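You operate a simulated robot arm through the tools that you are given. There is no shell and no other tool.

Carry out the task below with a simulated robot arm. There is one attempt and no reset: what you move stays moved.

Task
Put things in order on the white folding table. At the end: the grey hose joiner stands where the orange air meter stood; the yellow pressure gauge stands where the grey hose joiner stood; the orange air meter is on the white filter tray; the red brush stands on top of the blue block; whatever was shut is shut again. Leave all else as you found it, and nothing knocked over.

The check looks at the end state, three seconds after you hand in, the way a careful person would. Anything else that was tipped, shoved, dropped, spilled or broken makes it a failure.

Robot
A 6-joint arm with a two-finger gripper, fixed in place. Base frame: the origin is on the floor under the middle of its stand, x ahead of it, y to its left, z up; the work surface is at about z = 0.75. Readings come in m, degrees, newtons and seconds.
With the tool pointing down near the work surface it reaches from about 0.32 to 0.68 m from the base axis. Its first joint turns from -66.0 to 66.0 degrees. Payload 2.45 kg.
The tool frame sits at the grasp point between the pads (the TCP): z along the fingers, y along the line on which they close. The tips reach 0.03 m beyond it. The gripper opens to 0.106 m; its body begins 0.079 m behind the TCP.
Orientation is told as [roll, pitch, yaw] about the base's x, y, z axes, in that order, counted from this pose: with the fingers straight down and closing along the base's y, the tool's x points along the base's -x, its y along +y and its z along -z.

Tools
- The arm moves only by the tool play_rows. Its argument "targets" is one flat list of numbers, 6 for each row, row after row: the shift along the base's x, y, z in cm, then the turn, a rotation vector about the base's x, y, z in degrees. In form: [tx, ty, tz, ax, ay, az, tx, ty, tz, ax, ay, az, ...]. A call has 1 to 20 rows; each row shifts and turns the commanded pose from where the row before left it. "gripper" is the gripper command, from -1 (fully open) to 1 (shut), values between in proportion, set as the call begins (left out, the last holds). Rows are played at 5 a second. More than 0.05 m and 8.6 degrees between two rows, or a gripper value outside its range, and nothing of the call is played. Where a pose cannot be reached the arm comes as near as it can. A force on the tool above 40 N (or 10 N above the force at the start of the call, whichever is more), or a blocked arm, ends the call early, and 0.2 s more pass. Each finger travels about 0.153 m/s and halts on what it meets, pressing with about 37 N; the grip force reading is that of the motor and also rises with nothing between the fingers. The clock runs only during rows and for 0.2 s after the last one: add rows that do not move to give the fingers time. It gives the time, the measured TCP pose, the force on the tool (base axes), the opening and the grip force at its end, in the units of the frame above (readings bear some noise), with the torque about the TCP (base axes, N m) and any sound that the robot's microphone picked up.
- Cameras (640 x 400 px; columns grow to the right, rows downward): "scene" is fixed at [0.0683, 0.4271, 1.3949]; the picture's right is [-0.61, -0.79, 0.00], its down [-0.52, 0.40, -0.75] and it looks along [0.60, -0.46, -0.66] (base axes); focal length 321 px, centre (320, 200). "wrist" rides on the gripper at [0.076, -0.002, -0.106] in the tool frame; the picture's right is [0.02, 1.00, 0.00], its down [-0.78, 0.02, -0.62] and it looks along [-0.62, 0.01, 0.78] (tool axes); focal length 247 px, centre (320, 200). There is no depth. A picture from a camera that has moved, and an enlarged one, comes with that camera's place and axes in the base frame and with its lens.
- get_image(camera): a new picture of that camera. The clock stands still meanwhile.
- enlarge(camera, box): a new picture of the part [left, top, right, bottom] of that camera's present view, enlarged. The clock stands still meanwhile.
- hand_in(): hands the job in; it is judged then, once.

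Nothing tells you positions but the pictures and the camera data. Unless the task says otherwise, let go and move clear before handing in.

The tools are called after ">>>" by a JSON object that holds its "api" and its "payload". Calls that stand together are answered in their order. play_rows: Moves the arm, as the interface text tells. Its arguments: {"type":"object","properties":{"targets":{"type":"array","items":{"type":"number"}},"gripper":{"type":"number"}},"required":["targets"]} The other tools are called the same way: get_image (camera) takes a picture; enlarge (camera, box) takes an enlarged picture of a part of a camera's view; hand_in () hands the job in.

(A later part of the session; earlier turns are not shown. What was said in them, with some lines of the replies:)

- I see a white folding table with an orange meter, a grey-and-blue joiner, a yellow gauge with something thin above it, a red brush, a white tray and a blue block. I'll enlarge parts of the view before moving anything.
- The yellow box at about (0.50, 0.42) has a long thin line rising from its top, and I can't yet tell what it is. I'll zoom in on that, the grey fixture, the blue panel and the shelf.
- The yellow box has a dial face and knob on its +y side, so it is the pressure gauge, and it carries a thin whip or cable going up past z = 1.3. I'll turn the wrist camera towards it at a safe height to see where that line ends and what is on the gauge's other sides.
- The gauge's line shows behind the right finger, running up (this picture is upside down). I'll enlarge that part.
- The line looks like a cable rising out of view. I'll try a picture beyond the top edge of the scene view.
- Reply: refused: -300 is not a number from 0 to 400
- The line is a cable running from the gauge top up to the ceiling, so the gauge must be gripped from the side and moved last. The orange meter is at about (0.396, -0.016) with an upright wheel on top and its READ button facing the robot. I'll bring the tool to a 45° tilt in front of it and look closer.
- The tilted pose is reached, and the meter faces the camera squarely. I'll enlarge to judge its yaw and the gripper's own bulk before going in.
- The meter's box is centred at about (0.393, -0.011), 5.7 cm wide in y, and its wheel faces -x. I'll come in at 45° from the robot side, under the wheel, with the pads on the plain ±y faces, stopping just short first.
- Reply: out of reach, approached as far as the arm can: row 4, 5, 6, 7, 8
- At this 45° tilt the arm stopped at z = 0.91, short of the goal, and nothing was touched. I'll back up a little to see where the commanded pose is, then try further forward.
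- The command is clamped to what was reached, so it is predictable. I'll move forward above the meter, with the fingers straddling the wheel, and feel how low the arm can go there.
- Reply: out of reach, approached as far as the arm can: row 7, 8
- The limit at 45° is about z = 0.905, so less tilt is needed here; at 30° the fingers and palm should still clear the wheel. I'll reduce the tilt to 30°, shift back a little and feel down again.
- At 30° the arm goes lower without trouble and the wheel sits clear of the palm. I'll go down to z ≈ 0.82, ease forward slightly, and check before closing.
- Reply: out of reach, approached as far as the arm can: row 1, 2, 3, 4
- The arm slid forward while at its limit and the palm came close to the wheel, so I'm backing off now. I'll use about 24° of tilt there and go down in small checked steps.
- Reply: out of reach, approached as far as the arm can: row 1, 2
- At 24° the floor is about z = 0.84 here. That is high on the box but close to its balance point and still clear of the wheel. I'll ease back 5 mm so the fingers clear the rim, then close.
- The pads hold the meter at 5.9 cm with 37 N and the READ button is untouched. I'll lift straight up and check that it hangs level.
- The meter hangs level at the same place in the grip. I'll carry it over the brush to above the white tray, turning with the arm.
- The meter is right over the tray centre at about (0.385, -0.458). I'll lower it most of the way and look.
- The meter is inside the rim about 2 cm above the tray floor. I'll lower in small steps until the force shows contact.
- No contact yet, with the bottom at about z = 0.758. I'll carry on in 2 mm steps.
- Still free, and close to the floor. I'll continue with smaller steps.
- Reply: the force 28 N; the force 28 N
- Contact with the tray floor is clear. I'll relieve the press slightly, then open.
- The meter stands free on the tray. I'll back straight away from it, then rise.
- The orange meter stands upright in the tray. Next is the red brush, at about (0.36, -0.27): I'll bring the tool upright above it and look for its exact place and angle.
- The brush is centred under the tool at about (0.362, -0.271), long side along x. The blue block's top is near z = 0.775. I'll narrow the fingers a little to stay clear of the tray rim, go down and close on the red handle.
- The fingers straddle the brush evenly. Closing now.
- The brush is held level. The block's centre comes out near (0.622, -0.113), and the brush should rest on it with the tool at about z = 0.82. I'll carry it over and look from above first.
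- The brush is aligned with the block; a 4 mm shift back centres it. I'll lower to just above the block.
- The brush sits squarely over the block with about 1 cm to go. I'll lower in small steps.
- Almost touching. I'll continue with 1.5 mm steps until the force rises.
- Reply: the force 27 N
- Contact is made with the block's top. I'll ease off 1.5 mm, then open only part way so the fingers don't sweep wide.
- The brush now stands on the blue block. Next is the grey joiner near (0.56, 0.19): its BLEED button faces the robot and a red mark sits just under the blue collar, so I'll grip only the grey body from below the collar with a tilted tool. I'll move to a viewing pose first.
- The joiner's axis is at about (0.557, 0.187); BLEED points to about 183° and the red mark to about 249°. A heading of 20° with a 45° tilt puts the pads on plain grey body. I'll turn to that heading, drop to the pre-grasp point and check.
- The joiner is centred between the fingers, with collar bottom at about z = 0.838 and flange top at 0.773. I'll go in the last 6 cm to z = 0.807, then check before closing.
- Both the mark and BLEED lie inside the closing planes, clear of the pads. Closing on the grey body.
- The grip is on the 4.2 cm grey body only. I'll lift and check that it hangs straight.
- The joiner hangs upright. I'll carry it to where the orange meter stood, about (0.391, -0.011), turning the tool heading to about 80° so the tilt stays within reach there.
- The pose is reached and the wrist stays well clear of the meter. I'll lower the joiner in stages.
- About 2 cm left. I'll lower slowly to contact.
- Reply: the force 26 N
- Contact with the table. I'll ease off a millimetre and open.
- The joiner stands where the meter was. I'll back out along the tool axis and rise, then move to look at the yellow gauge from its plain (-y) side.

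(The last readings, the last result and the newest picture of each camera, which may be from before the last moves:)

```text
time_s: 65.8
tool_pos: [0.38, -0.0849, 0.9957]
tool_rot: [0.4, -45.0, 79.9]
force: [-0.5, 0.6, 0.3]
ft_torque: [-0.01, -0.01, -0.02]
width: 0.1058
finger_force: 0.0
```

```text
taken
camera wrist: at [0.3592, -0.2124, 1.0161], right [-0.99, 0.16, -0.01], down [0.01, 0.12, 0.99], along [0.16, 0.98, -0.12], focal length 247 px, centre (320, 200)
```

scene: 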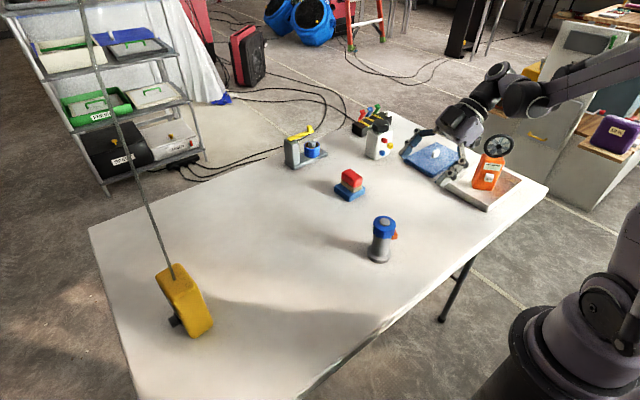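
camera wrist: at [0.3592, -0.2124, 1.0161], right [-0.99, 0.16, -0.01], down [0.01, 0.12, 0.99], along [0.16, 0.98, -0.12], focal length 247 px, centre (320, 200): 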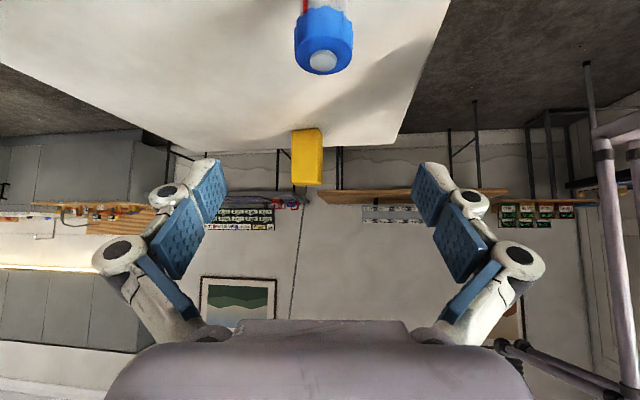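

>>> {"api": "enlarge", "payload": {"camera": "wrist", "box": [270, 110, 350, 200]}}

>>> {"api": "enlarge", "payload": {"camera": "wrist", "box": [230, 120, 370, 330]}}

```text
4.44 times, centred on (310, 155) of wrist
camera zoom: at [0.3592, -0.2124, 1.0161], right [-0.99, 0.16, -0.01], down [0.01, 0.12, 0.99], along [0.16, 0.98, -0.12], focal length 1098 px, centre (364, 400)
```

zoom: 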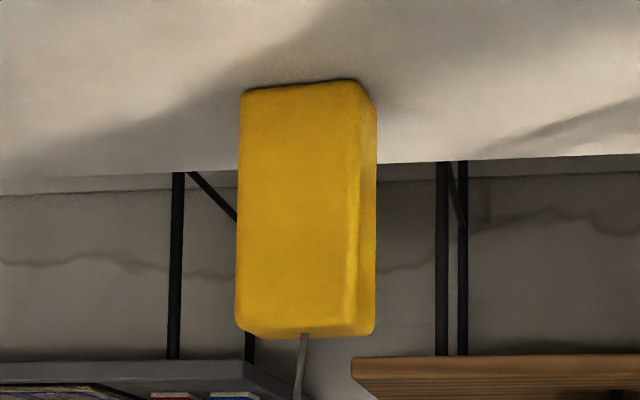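

```text
1.90 times, centred on (300, 225) of wrist
camera zoom: at [0.3592, -0.2124, 1.0161], right [-0.99, 0.16, -0.01], down [0.01, 0.12, 0.99], along [0.16, 0.98, -0.12], focal length 470 px, centre (358, 152)
```

zoom: 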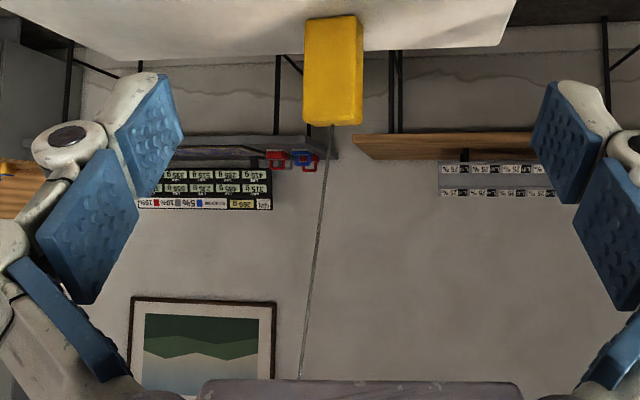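

The gauge's base is centred near (0.502, 0.428) and turned about 5°. Its plain face looks toward -y, with the cable leaving the top centre. I'll approach along heading 95°, stopping 20 cm short to check alignment.

>>> {"api": "play_rows", "payload": {"targets": [1.49, 4.13, 0, 0, 0, 1.67, 1.49, 4.13, 0, 0, 0, 1.67, 1.49, 4.13, 0, 0, 0, 1.67, 1.49, 4.13, 0, 0, 0, 1.67, 1.49, 4.13, 0, 0, 0, 1.67, 1.49, 4.13, 0, 0, 0, 1.67, 1.49, 4.13, 0, 0, 0, 1.67, 1.49, 4.13, 0, 0, 0, 1.67, 1.49, 4.13, 0, 0, 0, 1.67, 0, 0, 0, 0, 0, 0]}}

>>> {"api": "get_image", "payload": {"camera": "wrist"}}

>>> {"api": "get_image", "payload": {"camera": "scene"}}

```text
time_s: 68.0
tool_pos: [0.5113, 0.2884, 0.9957]
tool_rot: [0.2, -45.0, 94.9]
force: [0.9, -0.4, 0.4]
ft_torque: [0.03, 0.03, 0.0]
width: 0.1061
finger_force: 0.0
```

```text
taken
camera wrist: at [0.5238, 0.1607, 1.0165], right [-0.99, -0.1, -0.01], down [-0.02, 0.11, 0.99], along [-0.1, 0.99, -0.11], focal length 247 px, centre (320, 200)
```

wrist: 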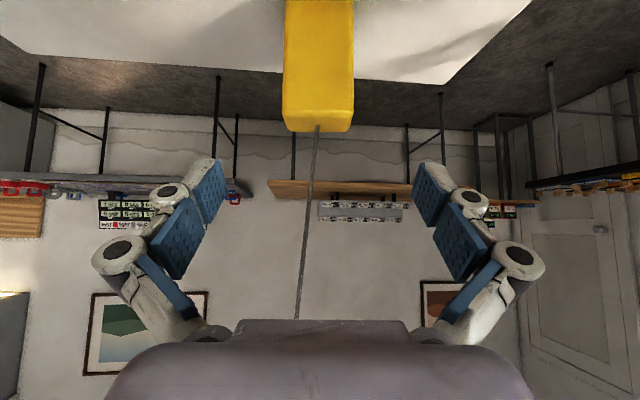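

```text
taken
```

scene: 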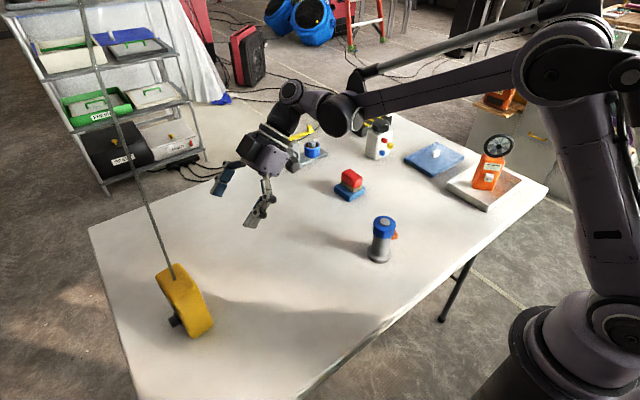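

>>> {"api": "enlarge", "payload": {"camera": "wrist", "box": [260, 0, 380, 150]}}

>>> {"api": "enlarge", "payload": {"camera": "scene", "box": [140, 60, 380, 350]}}

```text
2.67 times, centred on (320, 75) of wrist
camera zoom: at [0.5238, 0.1607, 1.0165], right [-0.99, -0.1, -0.01], down [-0.02, 0.11, 0.99], along [-0.1, 0.99, -0.11], focal length 659 px, centre (320, 533)
```

zoom: 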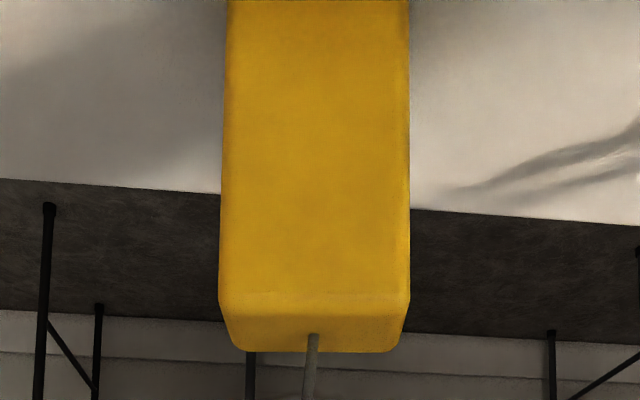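

```text
1.38 times, centred on (260, 205) of scene
camera zoom: at [0.0682, 0.4271, 1.3949], right [-0.61, -0.79, 0.0], down [-0.52, 0.4, -0.75], along [0.6, -0.46, -0.66], focal length 443 px, centre (403, 193)
```

zoom: 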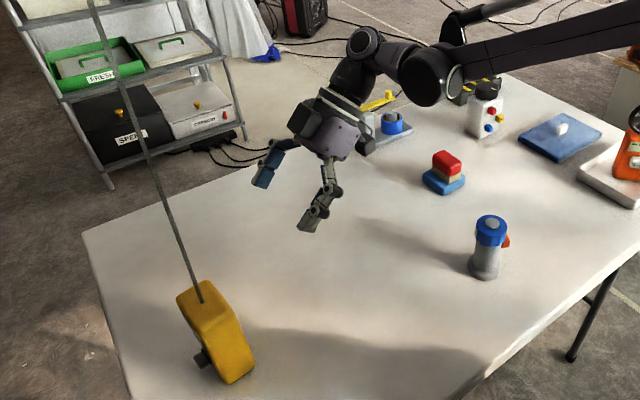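

The gauge is square to the tool and centred, with about 1.5 cm to spare on each side, and the cable rises well in front of the palm. I'll advance until the tips are just short of the box.

>>> {"api": "play_rows", "payload": {"targets": [-0.13, 2.11, -2.2, 0, 0, 0, -0.13, 2.11, -2.2, 0, 0, 0, -0.13, 2.11, -2.2, 0, 0, 0, -0.1, 2.0, -2.2, 0, 0, 0, 0, 0, 0, 0, 0, 0]}}

>>> {"api": "get_image", "payload": {"camera": "wrist"}}

>>> {"api": "enlarge", "payload": {"camera": "scene", "box": [120, 150, 320, 350]}}

```text
time_s: 69.2
tool_pos: [0.5075, 0.3722, 0.9064]
tool_rot: [0.3, -45.0, 94.9]
force: [1.2, 0.7, -0.5]
ft_torque: [-0.04, -0.03, 0.03]
width: 0.106
finger_force: 0.2
```

```text
taken
camera wrist: at [0.52, 0.2443, 0.9287], right [-0.99, -0.1, -0.01], down [-0.02, 0.11, 0.99], along [-0.1, 0.99, -0.12], focal length 247 px, centre (320, 200)
```

wrist: 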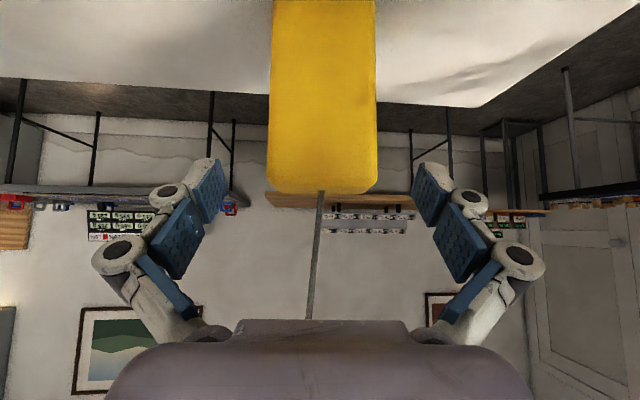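

```text
2.00 times, centred on (220, 250) of scene
camera zoom: at [0.0682, 0.4271, 1.3949], right [-0.61, -0.79, 0.0], down [-0.52, 0.4, -0.75], along [0.6, -0.46, -0.66], focal length 642 px, centre (520, 100)
```

zoom: 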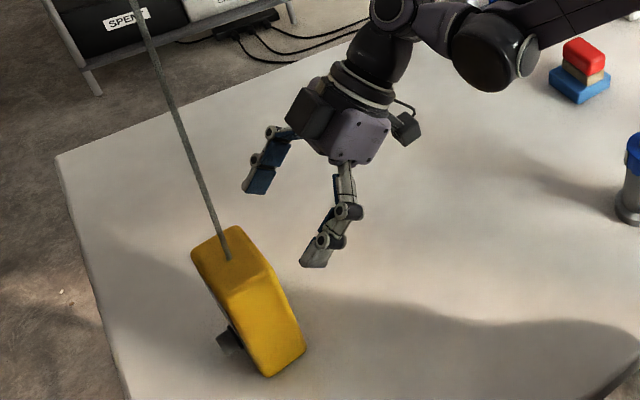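

Still centred. I'll go in the last 6 cm to grip height, z ≈ 0.845.

>>> {"api": "play_rows", "payload": {"targets": [-0.12, 1.4, -1.5, 0, 0, 0, -0.12, 1.4, -1.5, 0, 0, 0, -0.12, 1.4, -1.5, 0, 0, 0, -0.12, 1.3, -1.6, 0, 0, 0, 0, 0, 0, 0, 0, 0]}}

>>> {"api": "get_image", "payload": {"camera": "wrist"}}

>>> {"api": "enlarge", "payload": {"camera": "scene", "box": [120, 200, 280, 360]}}

```text
time_s: 70.4
tool_pos: [0.5022, 0.4266, 0.8455]
tool_rot: [0.2, -45.0, 94.9]
force: [-0.9, -0.1, -0.3]
ft_torque: [0.03, -0.03, -0.02]
width: 0.106
finger_force: 0.1
```

```text
taken
camera wrist: at [0.515, 0.2993, 0.8669], right [-0.99, -0.1, -0.01], down [-0.02, 0.11, 0.99], along [-0.1, 0.99, -0.12], focal length 247 px, centre (320, 200)
```

wrist: 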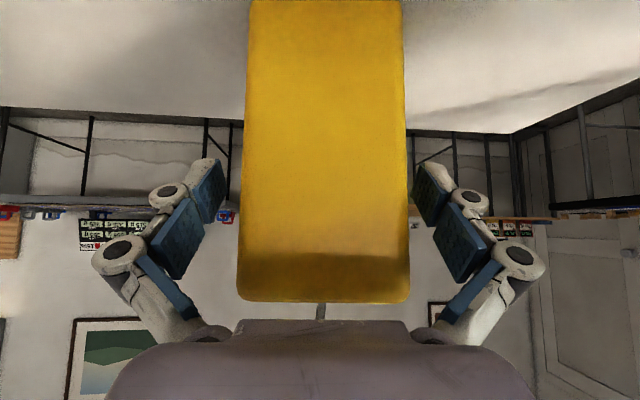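

```text
2.50 times, centred on (200, 280) of scene
camera zoom: at [0.0682, 0.4271, 1.3949], right [-0.61, -0.79, 0.0], down [-0.52, 0.4, -0.75], along [0.6, -0.46, -0.66], focal length 803 px, centre (620, 0)
```

zoom: 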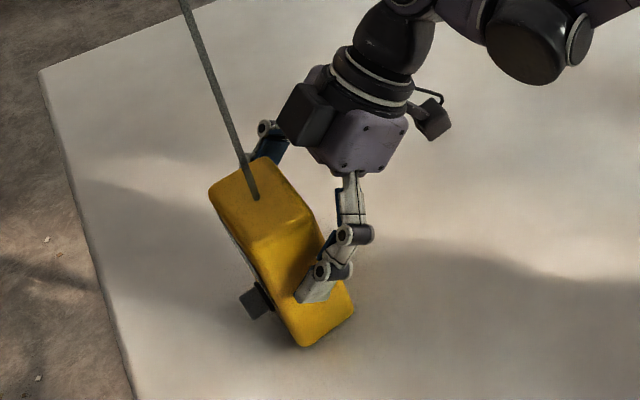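

The fingers straddle the gauge at a good height, with the knob on the far side free. I'll shift 2 mm to centre, then close.

>>> {"api": "play_rows", "payload": {"targets": [-0.2, 0, 0, 0, 0, 0, 0, 0, 0, 0, 0, 0]}}

>>> {"api": "play_rows", "payload": {"targets": [0, 0, 0, 0, 0, 0, 0, 0, 0, 0, 0, 0, 0, 0, 0, 0, 0, 0, 0, 0, 0, 0, 0, 0], "gripper": 0.1}}

>>> {"api": "get_image", "payload": {"camera": "wrist"}}

>>> {"api": "enlarge", "payload": {"camera": "scene", "box": [120, 200, 280, 360]}}

```text
time_s: 71.0
tool_pos: [0.5002, 0.4276, 0.8462]
tool_rot: [0.3, -45.0, 95.0]
force: [0.2, 0.7, 0.6]
ft_torque: [0.03, -0.01, -0.01]
width: 0.1059
finger_force: 0.0
```

```text
time_s: 72.0
tool_pos: [0.4997, 0.4268, 0.8466]
tool_rot: [0.3, -45.1, 94.9]
force: [1.4, -1.9, 12.6]
ft_torque: [0.05, -0.01, -0.03]
width: 0.0774
finger_force: 37.5
```

```text
taken
camera wrist: at [0.513, 0.2988, 0.8675], right [-0.99, -0.1, -0.01], down [-0.02, 0.11, 0.99], along [-0.1, 0.99, -0.11], focal length 247 px, centre (320, 200)
```

wrist: 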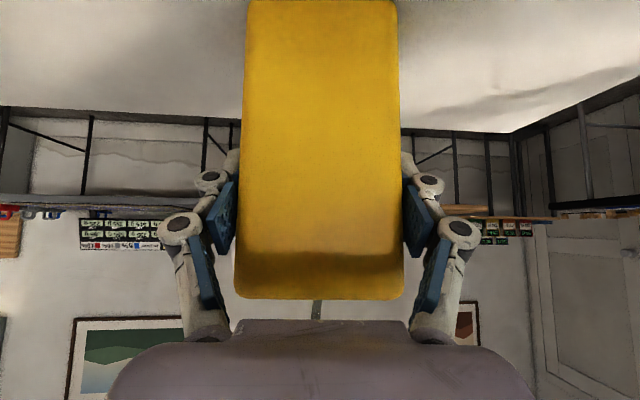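

```text
2.50 times, centred on (200, 280) of scene
camera zoom: at [0.0681, 0.4269, 1.395], right [-0.61, -0.79, 0.0], down [-0.52, 0.4, -0.75], along [0.6, -0.46, -0.66], focal length 803 px, centre (620, 0)
```

zoom: 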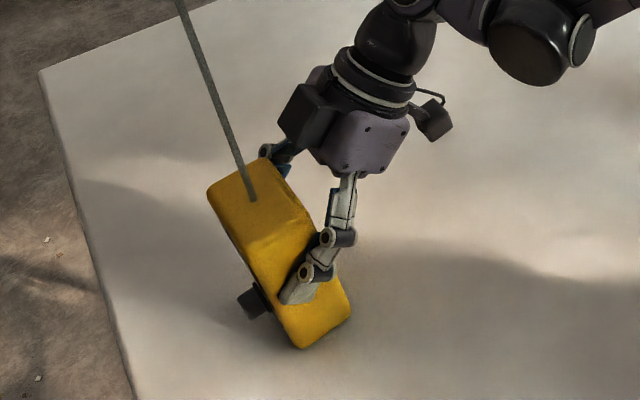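

It is gripped at 7.7 cm. I'll lift 4 cm slowly and watch the force for any pull from the cable.

>>> {"api": "play_rows", "payload": {"targets": [0, 0, 0.5, 0, 0, 0, 0, 0, 1, 0, 0, 0, 0, 0, 1.2, 0, 0, 0, 0, 0, 1.3, 0, 0, 0, 0, 0, 0, 0, 0, 0]}}

>>> {"api": "get_image", "payload": {"camera": "scene"}}

>>> {"api": "get_image", "payload": {"camera": "wrist"}}

```text
time_s: 73.2
tool_pos: [0.499, 0.4291, 0.8853]
tool_rot: [0.4, -44.9, 95.0]
force: [0.8, -0.1, -1.8]
ft_torque: [-0.03, -0.02, -0.01]
width: 0.0773
finger_force: 36.9
```

```text
taken
```

scene: 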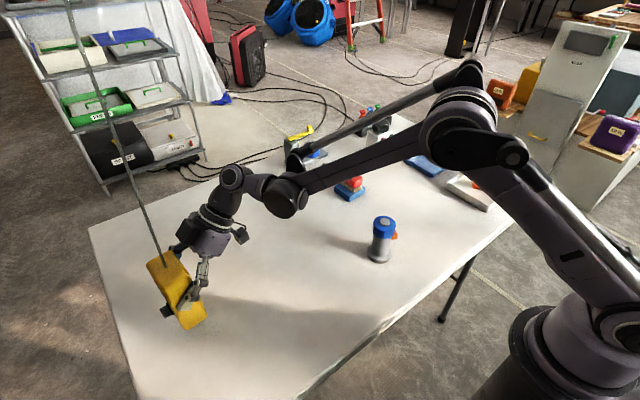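

```text
taken
camera wrist: at [0.5136, 0.3006, 0.9065], right [-0.99, -0.1, -0.01], down [-0.02, 0.11, 0.99], along [-0.1, 0.99, -0.12], focal length 247 px, centre (320, 200)
```

wrist: 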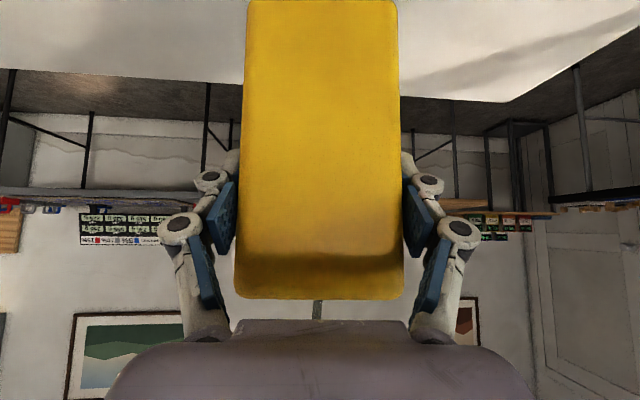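

The gauge is lifted with only about 2 N of load, and the cable follows freely. I'll carry it half way towards the joiner's old place and check.

>>> {"api": "play_rows", "payload": {"targets": [0.565, -2.42, 0, 0, 0, 0, 0.565, -2.42, 0, 0, 0, 0, 0.565, -2.42, 0, 0, 0, 0, 0.565, -2.42, 0, 0, 0, 0, 0.565, -2.42, 0, 0, 0, 0]}}

>>> {"api": "get_image", "payload": {"camera": "scene"}}

>>> {"api": "get_image", "payload": {"camera": "wrist"}}

```text
time_s: 74.4
tool_pos: [0.5289, 0.3059, 0.8851]
tool_rot: [0.3, -45.0, 94.9]
force: [-0.8, 0.4, -0.8]
ft_torque: [-0.01, 0.01, 0.03]
width: 0.0772
finger_force: 37.5
```

```text
taken
```

scene: 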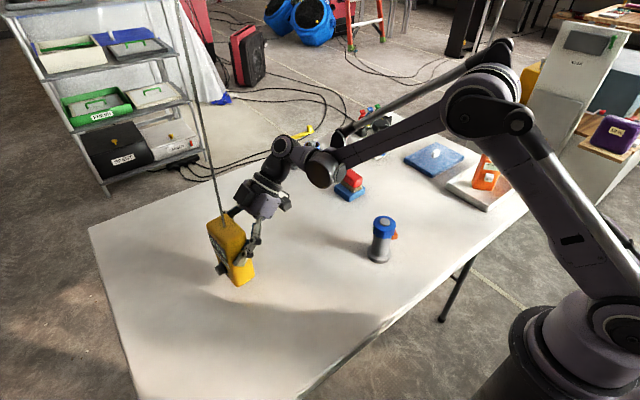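

```text
taken
camera wrist: at [0.5419, 0.1779, 0.906], right [-0.99, -0.1, -0.01], down [-0.02, 0.11, 0.99], along [-0.1, 0.99, -0.11], focal length 247 px, centre (320, 200)
```

wrist: 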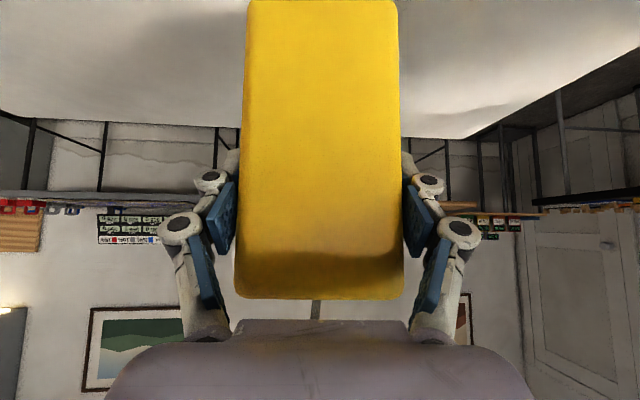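

All clear so far. I'll carry it the rest of the way at the same height.

>>> {"api": "play_rows", "payload": {"targets": [0.54, -2.38, 0, 0, 0, 0, 0.54, -2.38, 0, 0, 0, 0, 0.54, -2.38, 0, 0, 0, 0, 0.54, -2.38, 0, 0, 0, 0, 0.54, -2.38, 0, 0, 0, 0, 0, 0, 0, 0, 0, 0]}}

>>> {"api": "get_image", "payload": {"camera": "scene"}}

>>> {"api": "enlarge", "payload": {"camera": "scene", "box": [230, 100, 430, 290]}}

```text
time_s: 75.8
tool_pos: [0.5549, 0.1865, 0.8866]
tool_rot: [0.3, -44.9, 94.9]
force: [0.8, -0.1, -1.7]
ft_torque: [-0.03, 0.0, 0.02]
width: 0.0771
finger_force: 37.3
```

```text
taken
```

scene: 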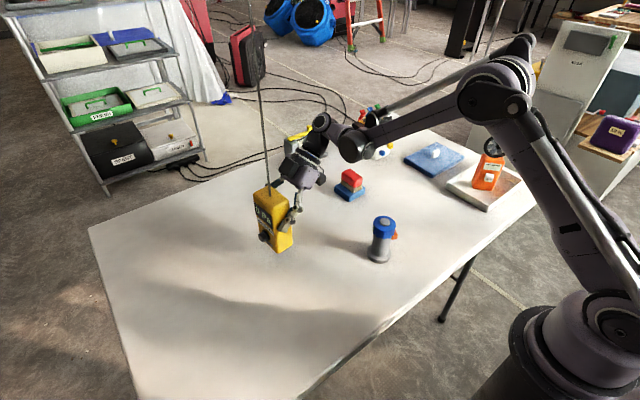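

```text
2.11 times, centred on (330, 195) of scene
camera zoom: at [0.0683, 0.4271, 1.3949], right [-0.61, -0.79, 0.0], down [-0.52, 0.4, -0.75], along [0.6, -0.46, -0.66], focal length 676 px, centre (299, 210)
```

zoom: 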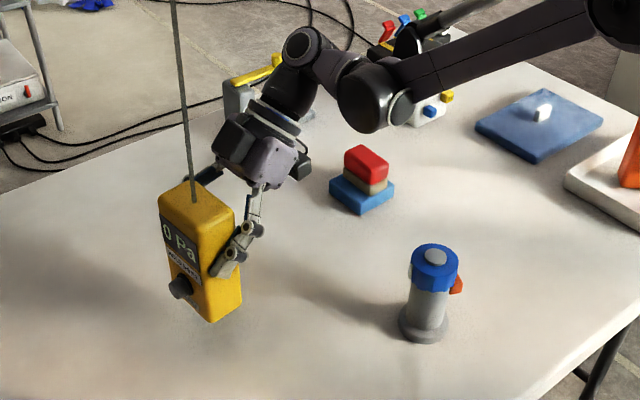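

The gauge hangs over the joiner's old spot, with the wrist well above the brush and joiner. I'll lower it.

>>> {"api": "play_rows", "payload": {"targets": [0.05, 0.05, -1.2, 0, 0, 0, 0, 0, -1.0, 0, 0, 0, 0, 0, -0.8, 0, 0, 0, 0, 0, -0.4, 0, 0, 0, 0, 0, 0, 0, 0, 0]}}

>>> {"api": "play_rows", "payload": {"targets": [0, 0, -0.2, 0, 0, 0, 0, 0, 0, 0, 0, 0]}}

>>> {"api": "play_rows", "payload": {"targets": [0, 0, -0.15, 0, 0, 0, 0, 0, 0, 0, 0, 0]}}

```text
time_s: 77.0
tool_pos: [0.5553, 0.1875, 0.8521]
tool_rot: [0.3, -45.0, 94.8]
force: [0.3, -0.9, -1.7]
ft_torque: [0.0, 0.02, 0.01]
width: 0.0772
finger_force: 37.3
```

```text
time_s: 77.6
tool_pos: [0.5548, 0.1873, 0.8499]
tool_rot: [0.4, -45.0, 94.9]
force: [0.6, 0.4, -1.6]
ft_torque: [0.0, 0.0, -0.01]
width: 0.0772
finger_force: 36.8
```

```text
time_s: 78.2
tool_pos: [0.5557, 0.1876, 0.8481]
tool_rot: [0.3, -44.9, 94.9]
force: [-0.2, -0.9, -2.1]
ft_torque: [0.0, 0.01, -0.01]
width: 0.0772
finger_force: 36.3
```

>>> {"api": "play_rows", "payload": {"targets": [0, 0, -0.12, 0, 0, 0, 0, 0, 0, 0, 0, 0]}}

>>> {"api": "play_rows", "payload": {"targets": [0, 0, -0.12, 0, 0, 0, 0, 0, 0, 0, 0, 0]}}

```text
time_s: 78.8
tool_pos: [0.5549, 0.1868, 0.846]
tool_rot: [0.3, -45.0, 94.9]
force: [1.0, -0.1, 0.8]
ft_torque: [-0.02, -0.09, -0.01]
width: 0.0771
finger_force: 37.6
```

```text
time_s: 79.4
tool_pos: [0.5545, 0.1873, 0.8463]
tool_rot: [0.1, -45.1, 94.9]
force: [0.3, -3.1, 14.1]
ft_torque: [-0.21, -0.3, -0.03]
width: 0.0773
finger_force: 36.2
```

Contact with the table. I'll ease off slightly and open.

>>> {"api": "play_rows", "payload": {"targets": [0, 0, 0.08, 0, 0, 0, 0, 0, 0, 0, 0, 0]}}

>>> {"api": "play_rows", "payload": {"targets": [0, 0, 0, 0, 0, 0, 0, 0, 0, 0, 0, 0, 0, 0, 0, 0, 0, 0], "gripper": -1}}

>>> {"api": "get_image", "payload": {"camera": "wrist"}}

>>> {"api": "enlarge", "payload": {"camera": "scene", "box": [230, 150, 350, 270]}}

```text
time_s: 80.0
tool_pos: [0.5556, 0.1872, 0.8471]
tool_rot: [0.2, -45.1, 94.9]
force: [-0.6, -4.3, 8.9]
ft_torque: [0.0, -0.21, -0.06]
width: 0.0772
finger_force: 37.6
```

```text
time_s: 80.8
tool_pos: [0.5545, 0.1878, 0.8462]
tool_rot: [0.3, -44.9, 94.8]
force: [0.7, 0.6, 0.3]
ft_torque: [0.0, 0.01, -0.02]
width: 0.106
finger_force: 0.1
```

```text
taken
camera wrist: at [0.5681, 0.0598, 0.8676], right [-0.99, -0.1, -0.01], down [-0.02, 0.11, 0.99], along [-0.1, 0.99, -0.12], focal length 247 px, centre (320, 200)
```

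wrist: 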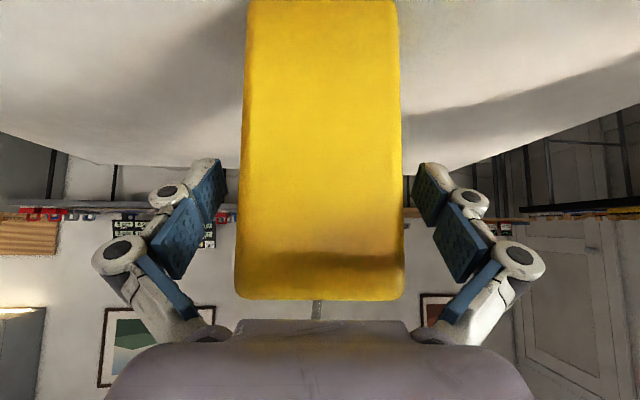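

```text
3.33 times, centred on (290, 210) of scene
camera zoom: at [0.0683, 0.4271, 1.3949], right [-0.61, -0.79, 0.0], down [-0.52, 0.4, -0.75], along [0.6, -0.46, -0.66], focal length 1071 px, centre (420, 167)
```

zoom: 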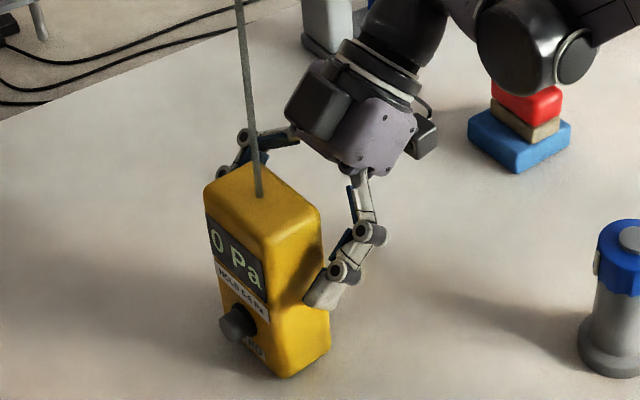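

The gauge stands upright on its own. I'll back out along the tool axis, away from the cable, then rise and check the whole table.

>>> {"api": "play_rows", "payload": {"targets": [0.1, -1.0, 1.0, 0, 0, 0, 0.12, -1.41, 1.41, 0, 0, 0, 0.12, -1.41, 1.41, 0, 0, 0, 0.12, -1.41, 1.41, 0, 0, 0, 0.12, -1.41, 1.41, 0, 0, 0, 0.12, -1.41, 1.41, 0, 0, 0, 0, 0, 3, 0, 0, 0, 0, 0, 4, 0, 0, 0]}}

>>> {"api": "get_image", "payload": {"camera": "scene"}}

>>> {"api": "get_image", "payload": {"camera": "wrist"}}

```text
time_s: 82.6
tool_pos: [0.5606, 0.108, 0.9982]
tool_rot: [0.4, -45.0, 94.9]
force: [-0.5, 0.1, 0.6]
ft_torque: [-0.02, -0.06, -0.01]
width: 0.1059
finger_force: 0.0
```

```text
taken
```

scene: 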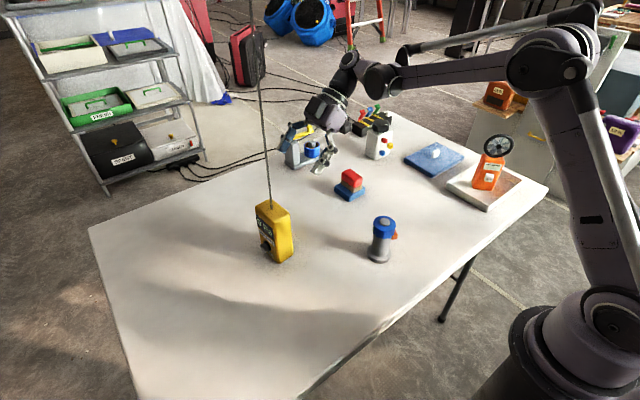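

```text
taken
camera wrist: at [0.5742, -0.0204, 1.0198], right [-0.99, -0.1, -0.01], down [-0.02, 0.11, 0.99], along [-0.1, 0.99, -0.12], focal length 247 px, centre (320, 200)
```

wrist: 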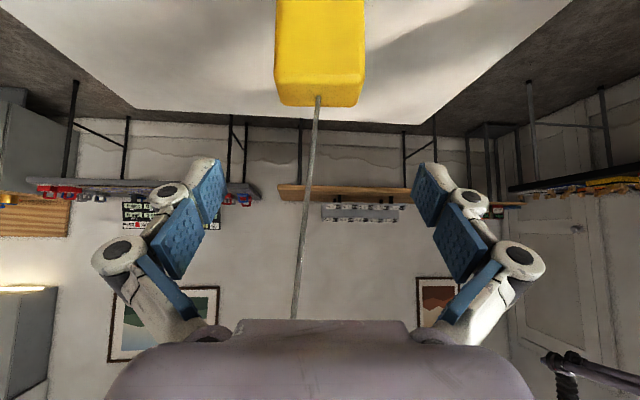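

Everything stands. I'll take the arm back to a clear upright pose near where it started and look everything over.

>>> {"api": "play_rows", "payload": {"targets": [-2.6, -3.4, 0.5, 0, 0, 0, -2.6, -3.4, 0.5, 0, 0, 0, -2.6, -3.4, 0.5, 0, 0, 0, -2.6, -3.4, 0.5, 0, 0, 0, -2.6, -3.4, 0.5, 0, 0, 0, -2.6, -3.4, 0.5, 0, 0, 0, 0, 0, 0, -7.47, -0.65, 0, 0, 0, 0, -7.47, -0.65, 0, 0, 0, 0, -7.47, -0.65, 0, 0, 0, 0, -7.47, -0.65, 0, 0, 0, 0, -7.47, -0.65, 0, 0, 0, 0, -7.47, -0.65, 0]}}

>>> {"api": "play_rows", "payload": {"targets": [-1, 0, 0.5, 0, 0, -7.9, -1, 0, 0.5, 0, 0, -7.9, -1, 0, 0.5, 0, 0, -7.9, -1, 0, 0.5, 0, 0, -7.9, -1, 0, 0.5, 0, 0, -7.9, -1, 0, 0.5, 0, 0, -7.9, -1, 0, 0, 0, 0, -7.9, -1, 0, 0, 0, 0, -7.9, -1, 0, 0, 0, 0, -7.9, 0, 0, 0, 0, 0, -7.9, 0, 0, 0, 0, 0, -7.9, 0, 0, 0, 0, 0, -7.9]}}

>>> {"api": "get_image", "payload": {"camera": "scene"}}

>>> {"api": "get_image", "payload": {"camera": "wrist"}}

```text
time_s: 85.2
tool_pos: [0.407, -0.0963, 1.0272]
tool_rot: [0.2, 0.3, 94.8]
force: [0.0, 0.5, 0.8]
ft_torque: [-0.04, 0.03, 0.0]
width: 0.106
finger_force: 0.0
```

```text
time_s: 87.8
tool_pos: [0.316, -0.096, 1.0565]
tool_rot: [0.2, 0.0, 0.0]
force: [0.4, -0.1, -0.6]
ft_torque: [0.04, 0.0, -0.01]
width: 0.1061
finger_force: 0.1
```

```text
taken
```

scene: 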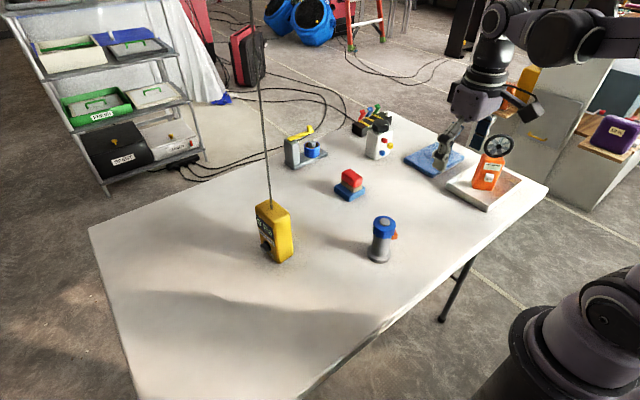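

```text
taken
camera wrist: at [0.2397, -0.0976, 1.1635], right [-0.02, 1.0, 0.0], down [0.78, 0.01, 0.62], along [0.62, 0.02, -0.78], focal length 247 px, centre (320, 200)
```

wrist: 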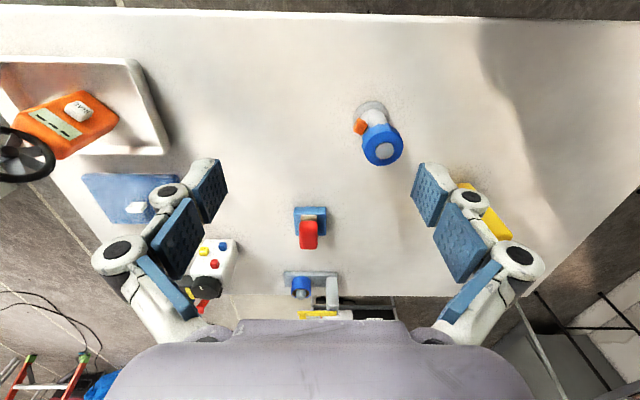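

>>> {"api": "enlarge", "payload": {"camera": "scene", "box": [400, 130, 530, 230]}}

>>> {"api": "enlarge", "payload": {"camera": "scene", "box": [260, 80, 420, 210]}}

>>> {"api": "enlarge", "payload": {"camera": "scene", "box": [230, 180, 420, 280]}}

>>> {"api": "enlarge", "payload": {"camera": "wrist", "box": [0, 50, 240, 320]}}

```text
4.00 times, centred on (465, 180) of scene
camera zoom: at [0.0683, 0.4271, 1.3949], right [-0.61, -0.79, 0.0], down [-0.52, 0.4, -0.75], along [0.6, -0.46, -0.66], focal length 1285 px, centre (-260, 280)
```

zoom: 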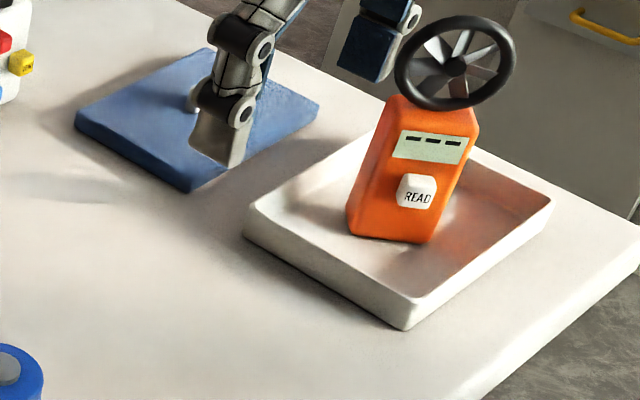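

```text
3.08 times, centred on (340, 145) of scene
camera zoom: at [0.0683, 0.4271, 1.3949], right [-0.61, -0.79, 0.0], down [-0.52, 0.4, -0.75], along [0.6, -0.46, -0.66], focal length 988 px, centre (258, 369)
```

zoom: 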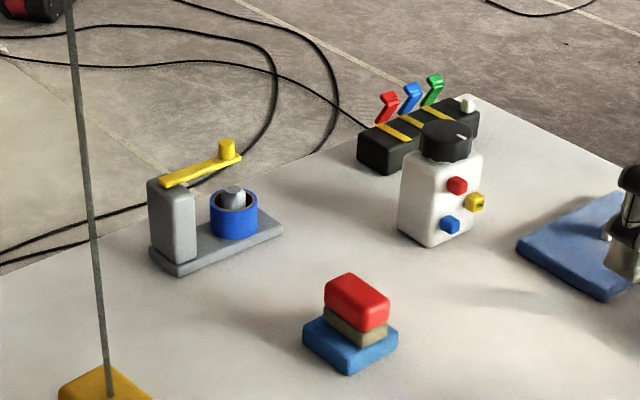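

```text
3.37 times, centred on (325, 230) of scene
camera zoom: at [0.0683, 0.4271, 1.3949], right [-0.61, -0.79, 0.0], down [-0.52, 0.4, -0.75], along [0.6, -0.46, -0.66], focal length 1082 px, centre (303, 99)
```

zoom: 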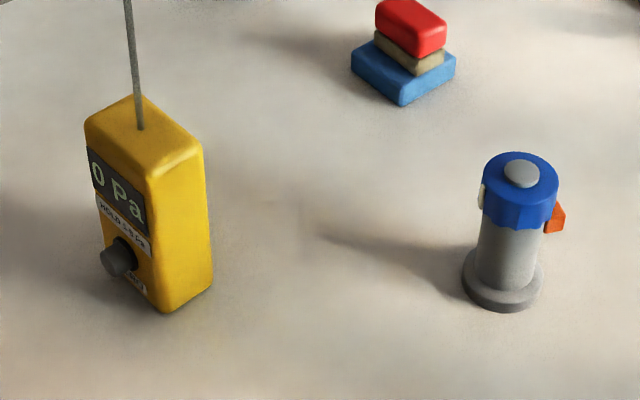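

```text
1.48 times, centred on (120, 185) of wrist
camera zoom: at [0.2397, -0.0976, 1.1635], right [-0.02, 1.0, 0.0], down [0.78, 0.01, 0.62], along [0.62, 0.02, -0.78], focal length 366 px, centre (616, 222)
```

zoom: 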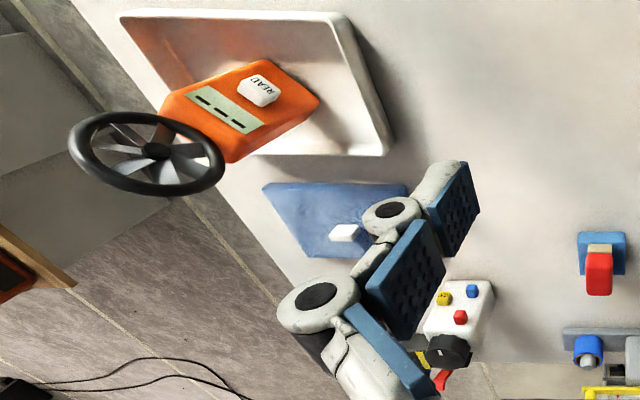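

Tray, block, bottle and fixture are all where they were. I'll take a closer look at the joiner, where a small pale tab shows on the collar side that was hidden before.

>>> {"api": "enlarge", "payload": {"camera": "scene", "box": [355, 200, 415, 275]}}

>>> {"api": "enlarge", "payload": {"camera": "scene", "box": [240, 190, 310, 270]}}

>>> {"api": "enlarge", "payload": {"camera": "wrist", "box": [330, 80, 430, 180]}}

```text
5.33 times, centred on (385, 238) of scene
camera zoom: at [0.0683, 0.4271, 1.3949], right [-0.61, -0.79, 0.0], down [-0.52, 0.4, -0.75], along [0.6, -0.46, -0.66], focal length 1713 px, centre (-27, 0)
```

zoom: 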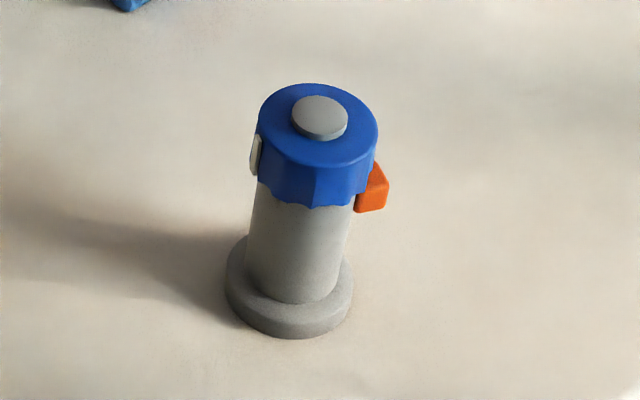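

```text
5.00 times, centred on (275, 230) of scene
camera zoom: at [0.0683, 0.4271, 1.3949], right [-0.61, -0.79, 0.0], down [-0.52, 0.4, -0.75], along [0.6, -0.46, -0.66], focal length 1606 px, centre (545, 50)
```

zoom: 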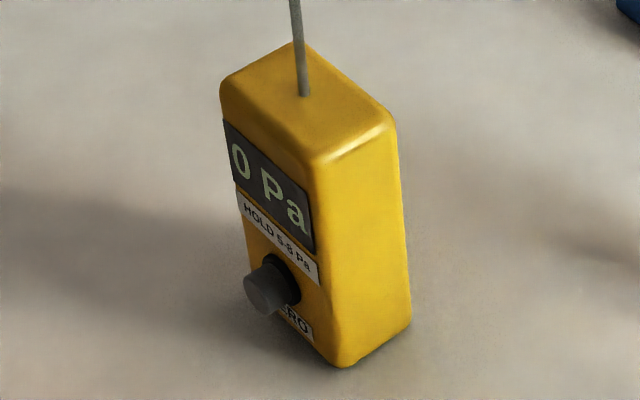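

```text
4.00 times, centred on (380, 130) of wrist
camera zoom: at [0.2397, -0.0976, 1.1635], right [-0.02, 1.0, 0.0], down [0.78, 0.01, 0.62], along [0.62, 0.02, -0.78], focal length 988 px, centre (80, 480)
```

zoom: 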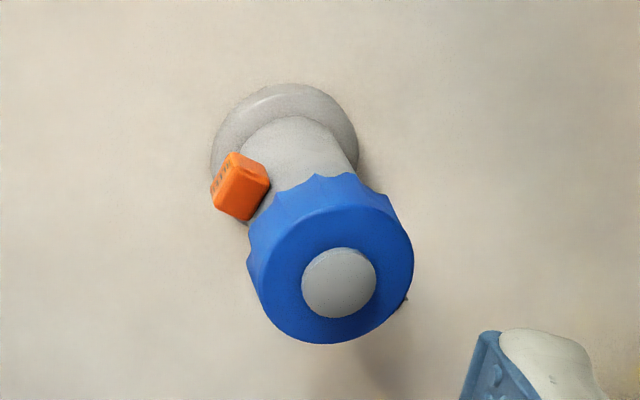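

Everything checks out. The joiner stands where the meter was with its collar untouched, and the gauge stands at the joiner's old spot with its cable free. The meter is upright on the tray and the brush is on the block. Nothing needed opening, nothing else moved and the arm is clear, so I'm handing in.

>>> {"api": "hand_in", "payload": {}}

```text
The job is handed in.
```

The job is handed in, and the last pictures before handing in showed all four items in place; no check result has come back.

- **Grey hose joiner:** it stands where the orange air meter stood. I gripped only its grey body and turned it about 60° to set it down, so the BLEED button now faces a different way.
- **Yellow pressure gauge:** it stands where the joiner stood, facing the same way as before. Its cable hangs free.
- **Orange air meter:** it stands upright near the middle of the white filter tray, turned about 50° from how it stood.
- **Red brush:** it stands on top of the blue block.

I opened nothing, so there was nothing to shut again. Before handing in, the tray and blue block were in the same places as in the first pictures, and I saw no change in the bottle, blue panel or crank fixture. The gripper was open and clear of everything.
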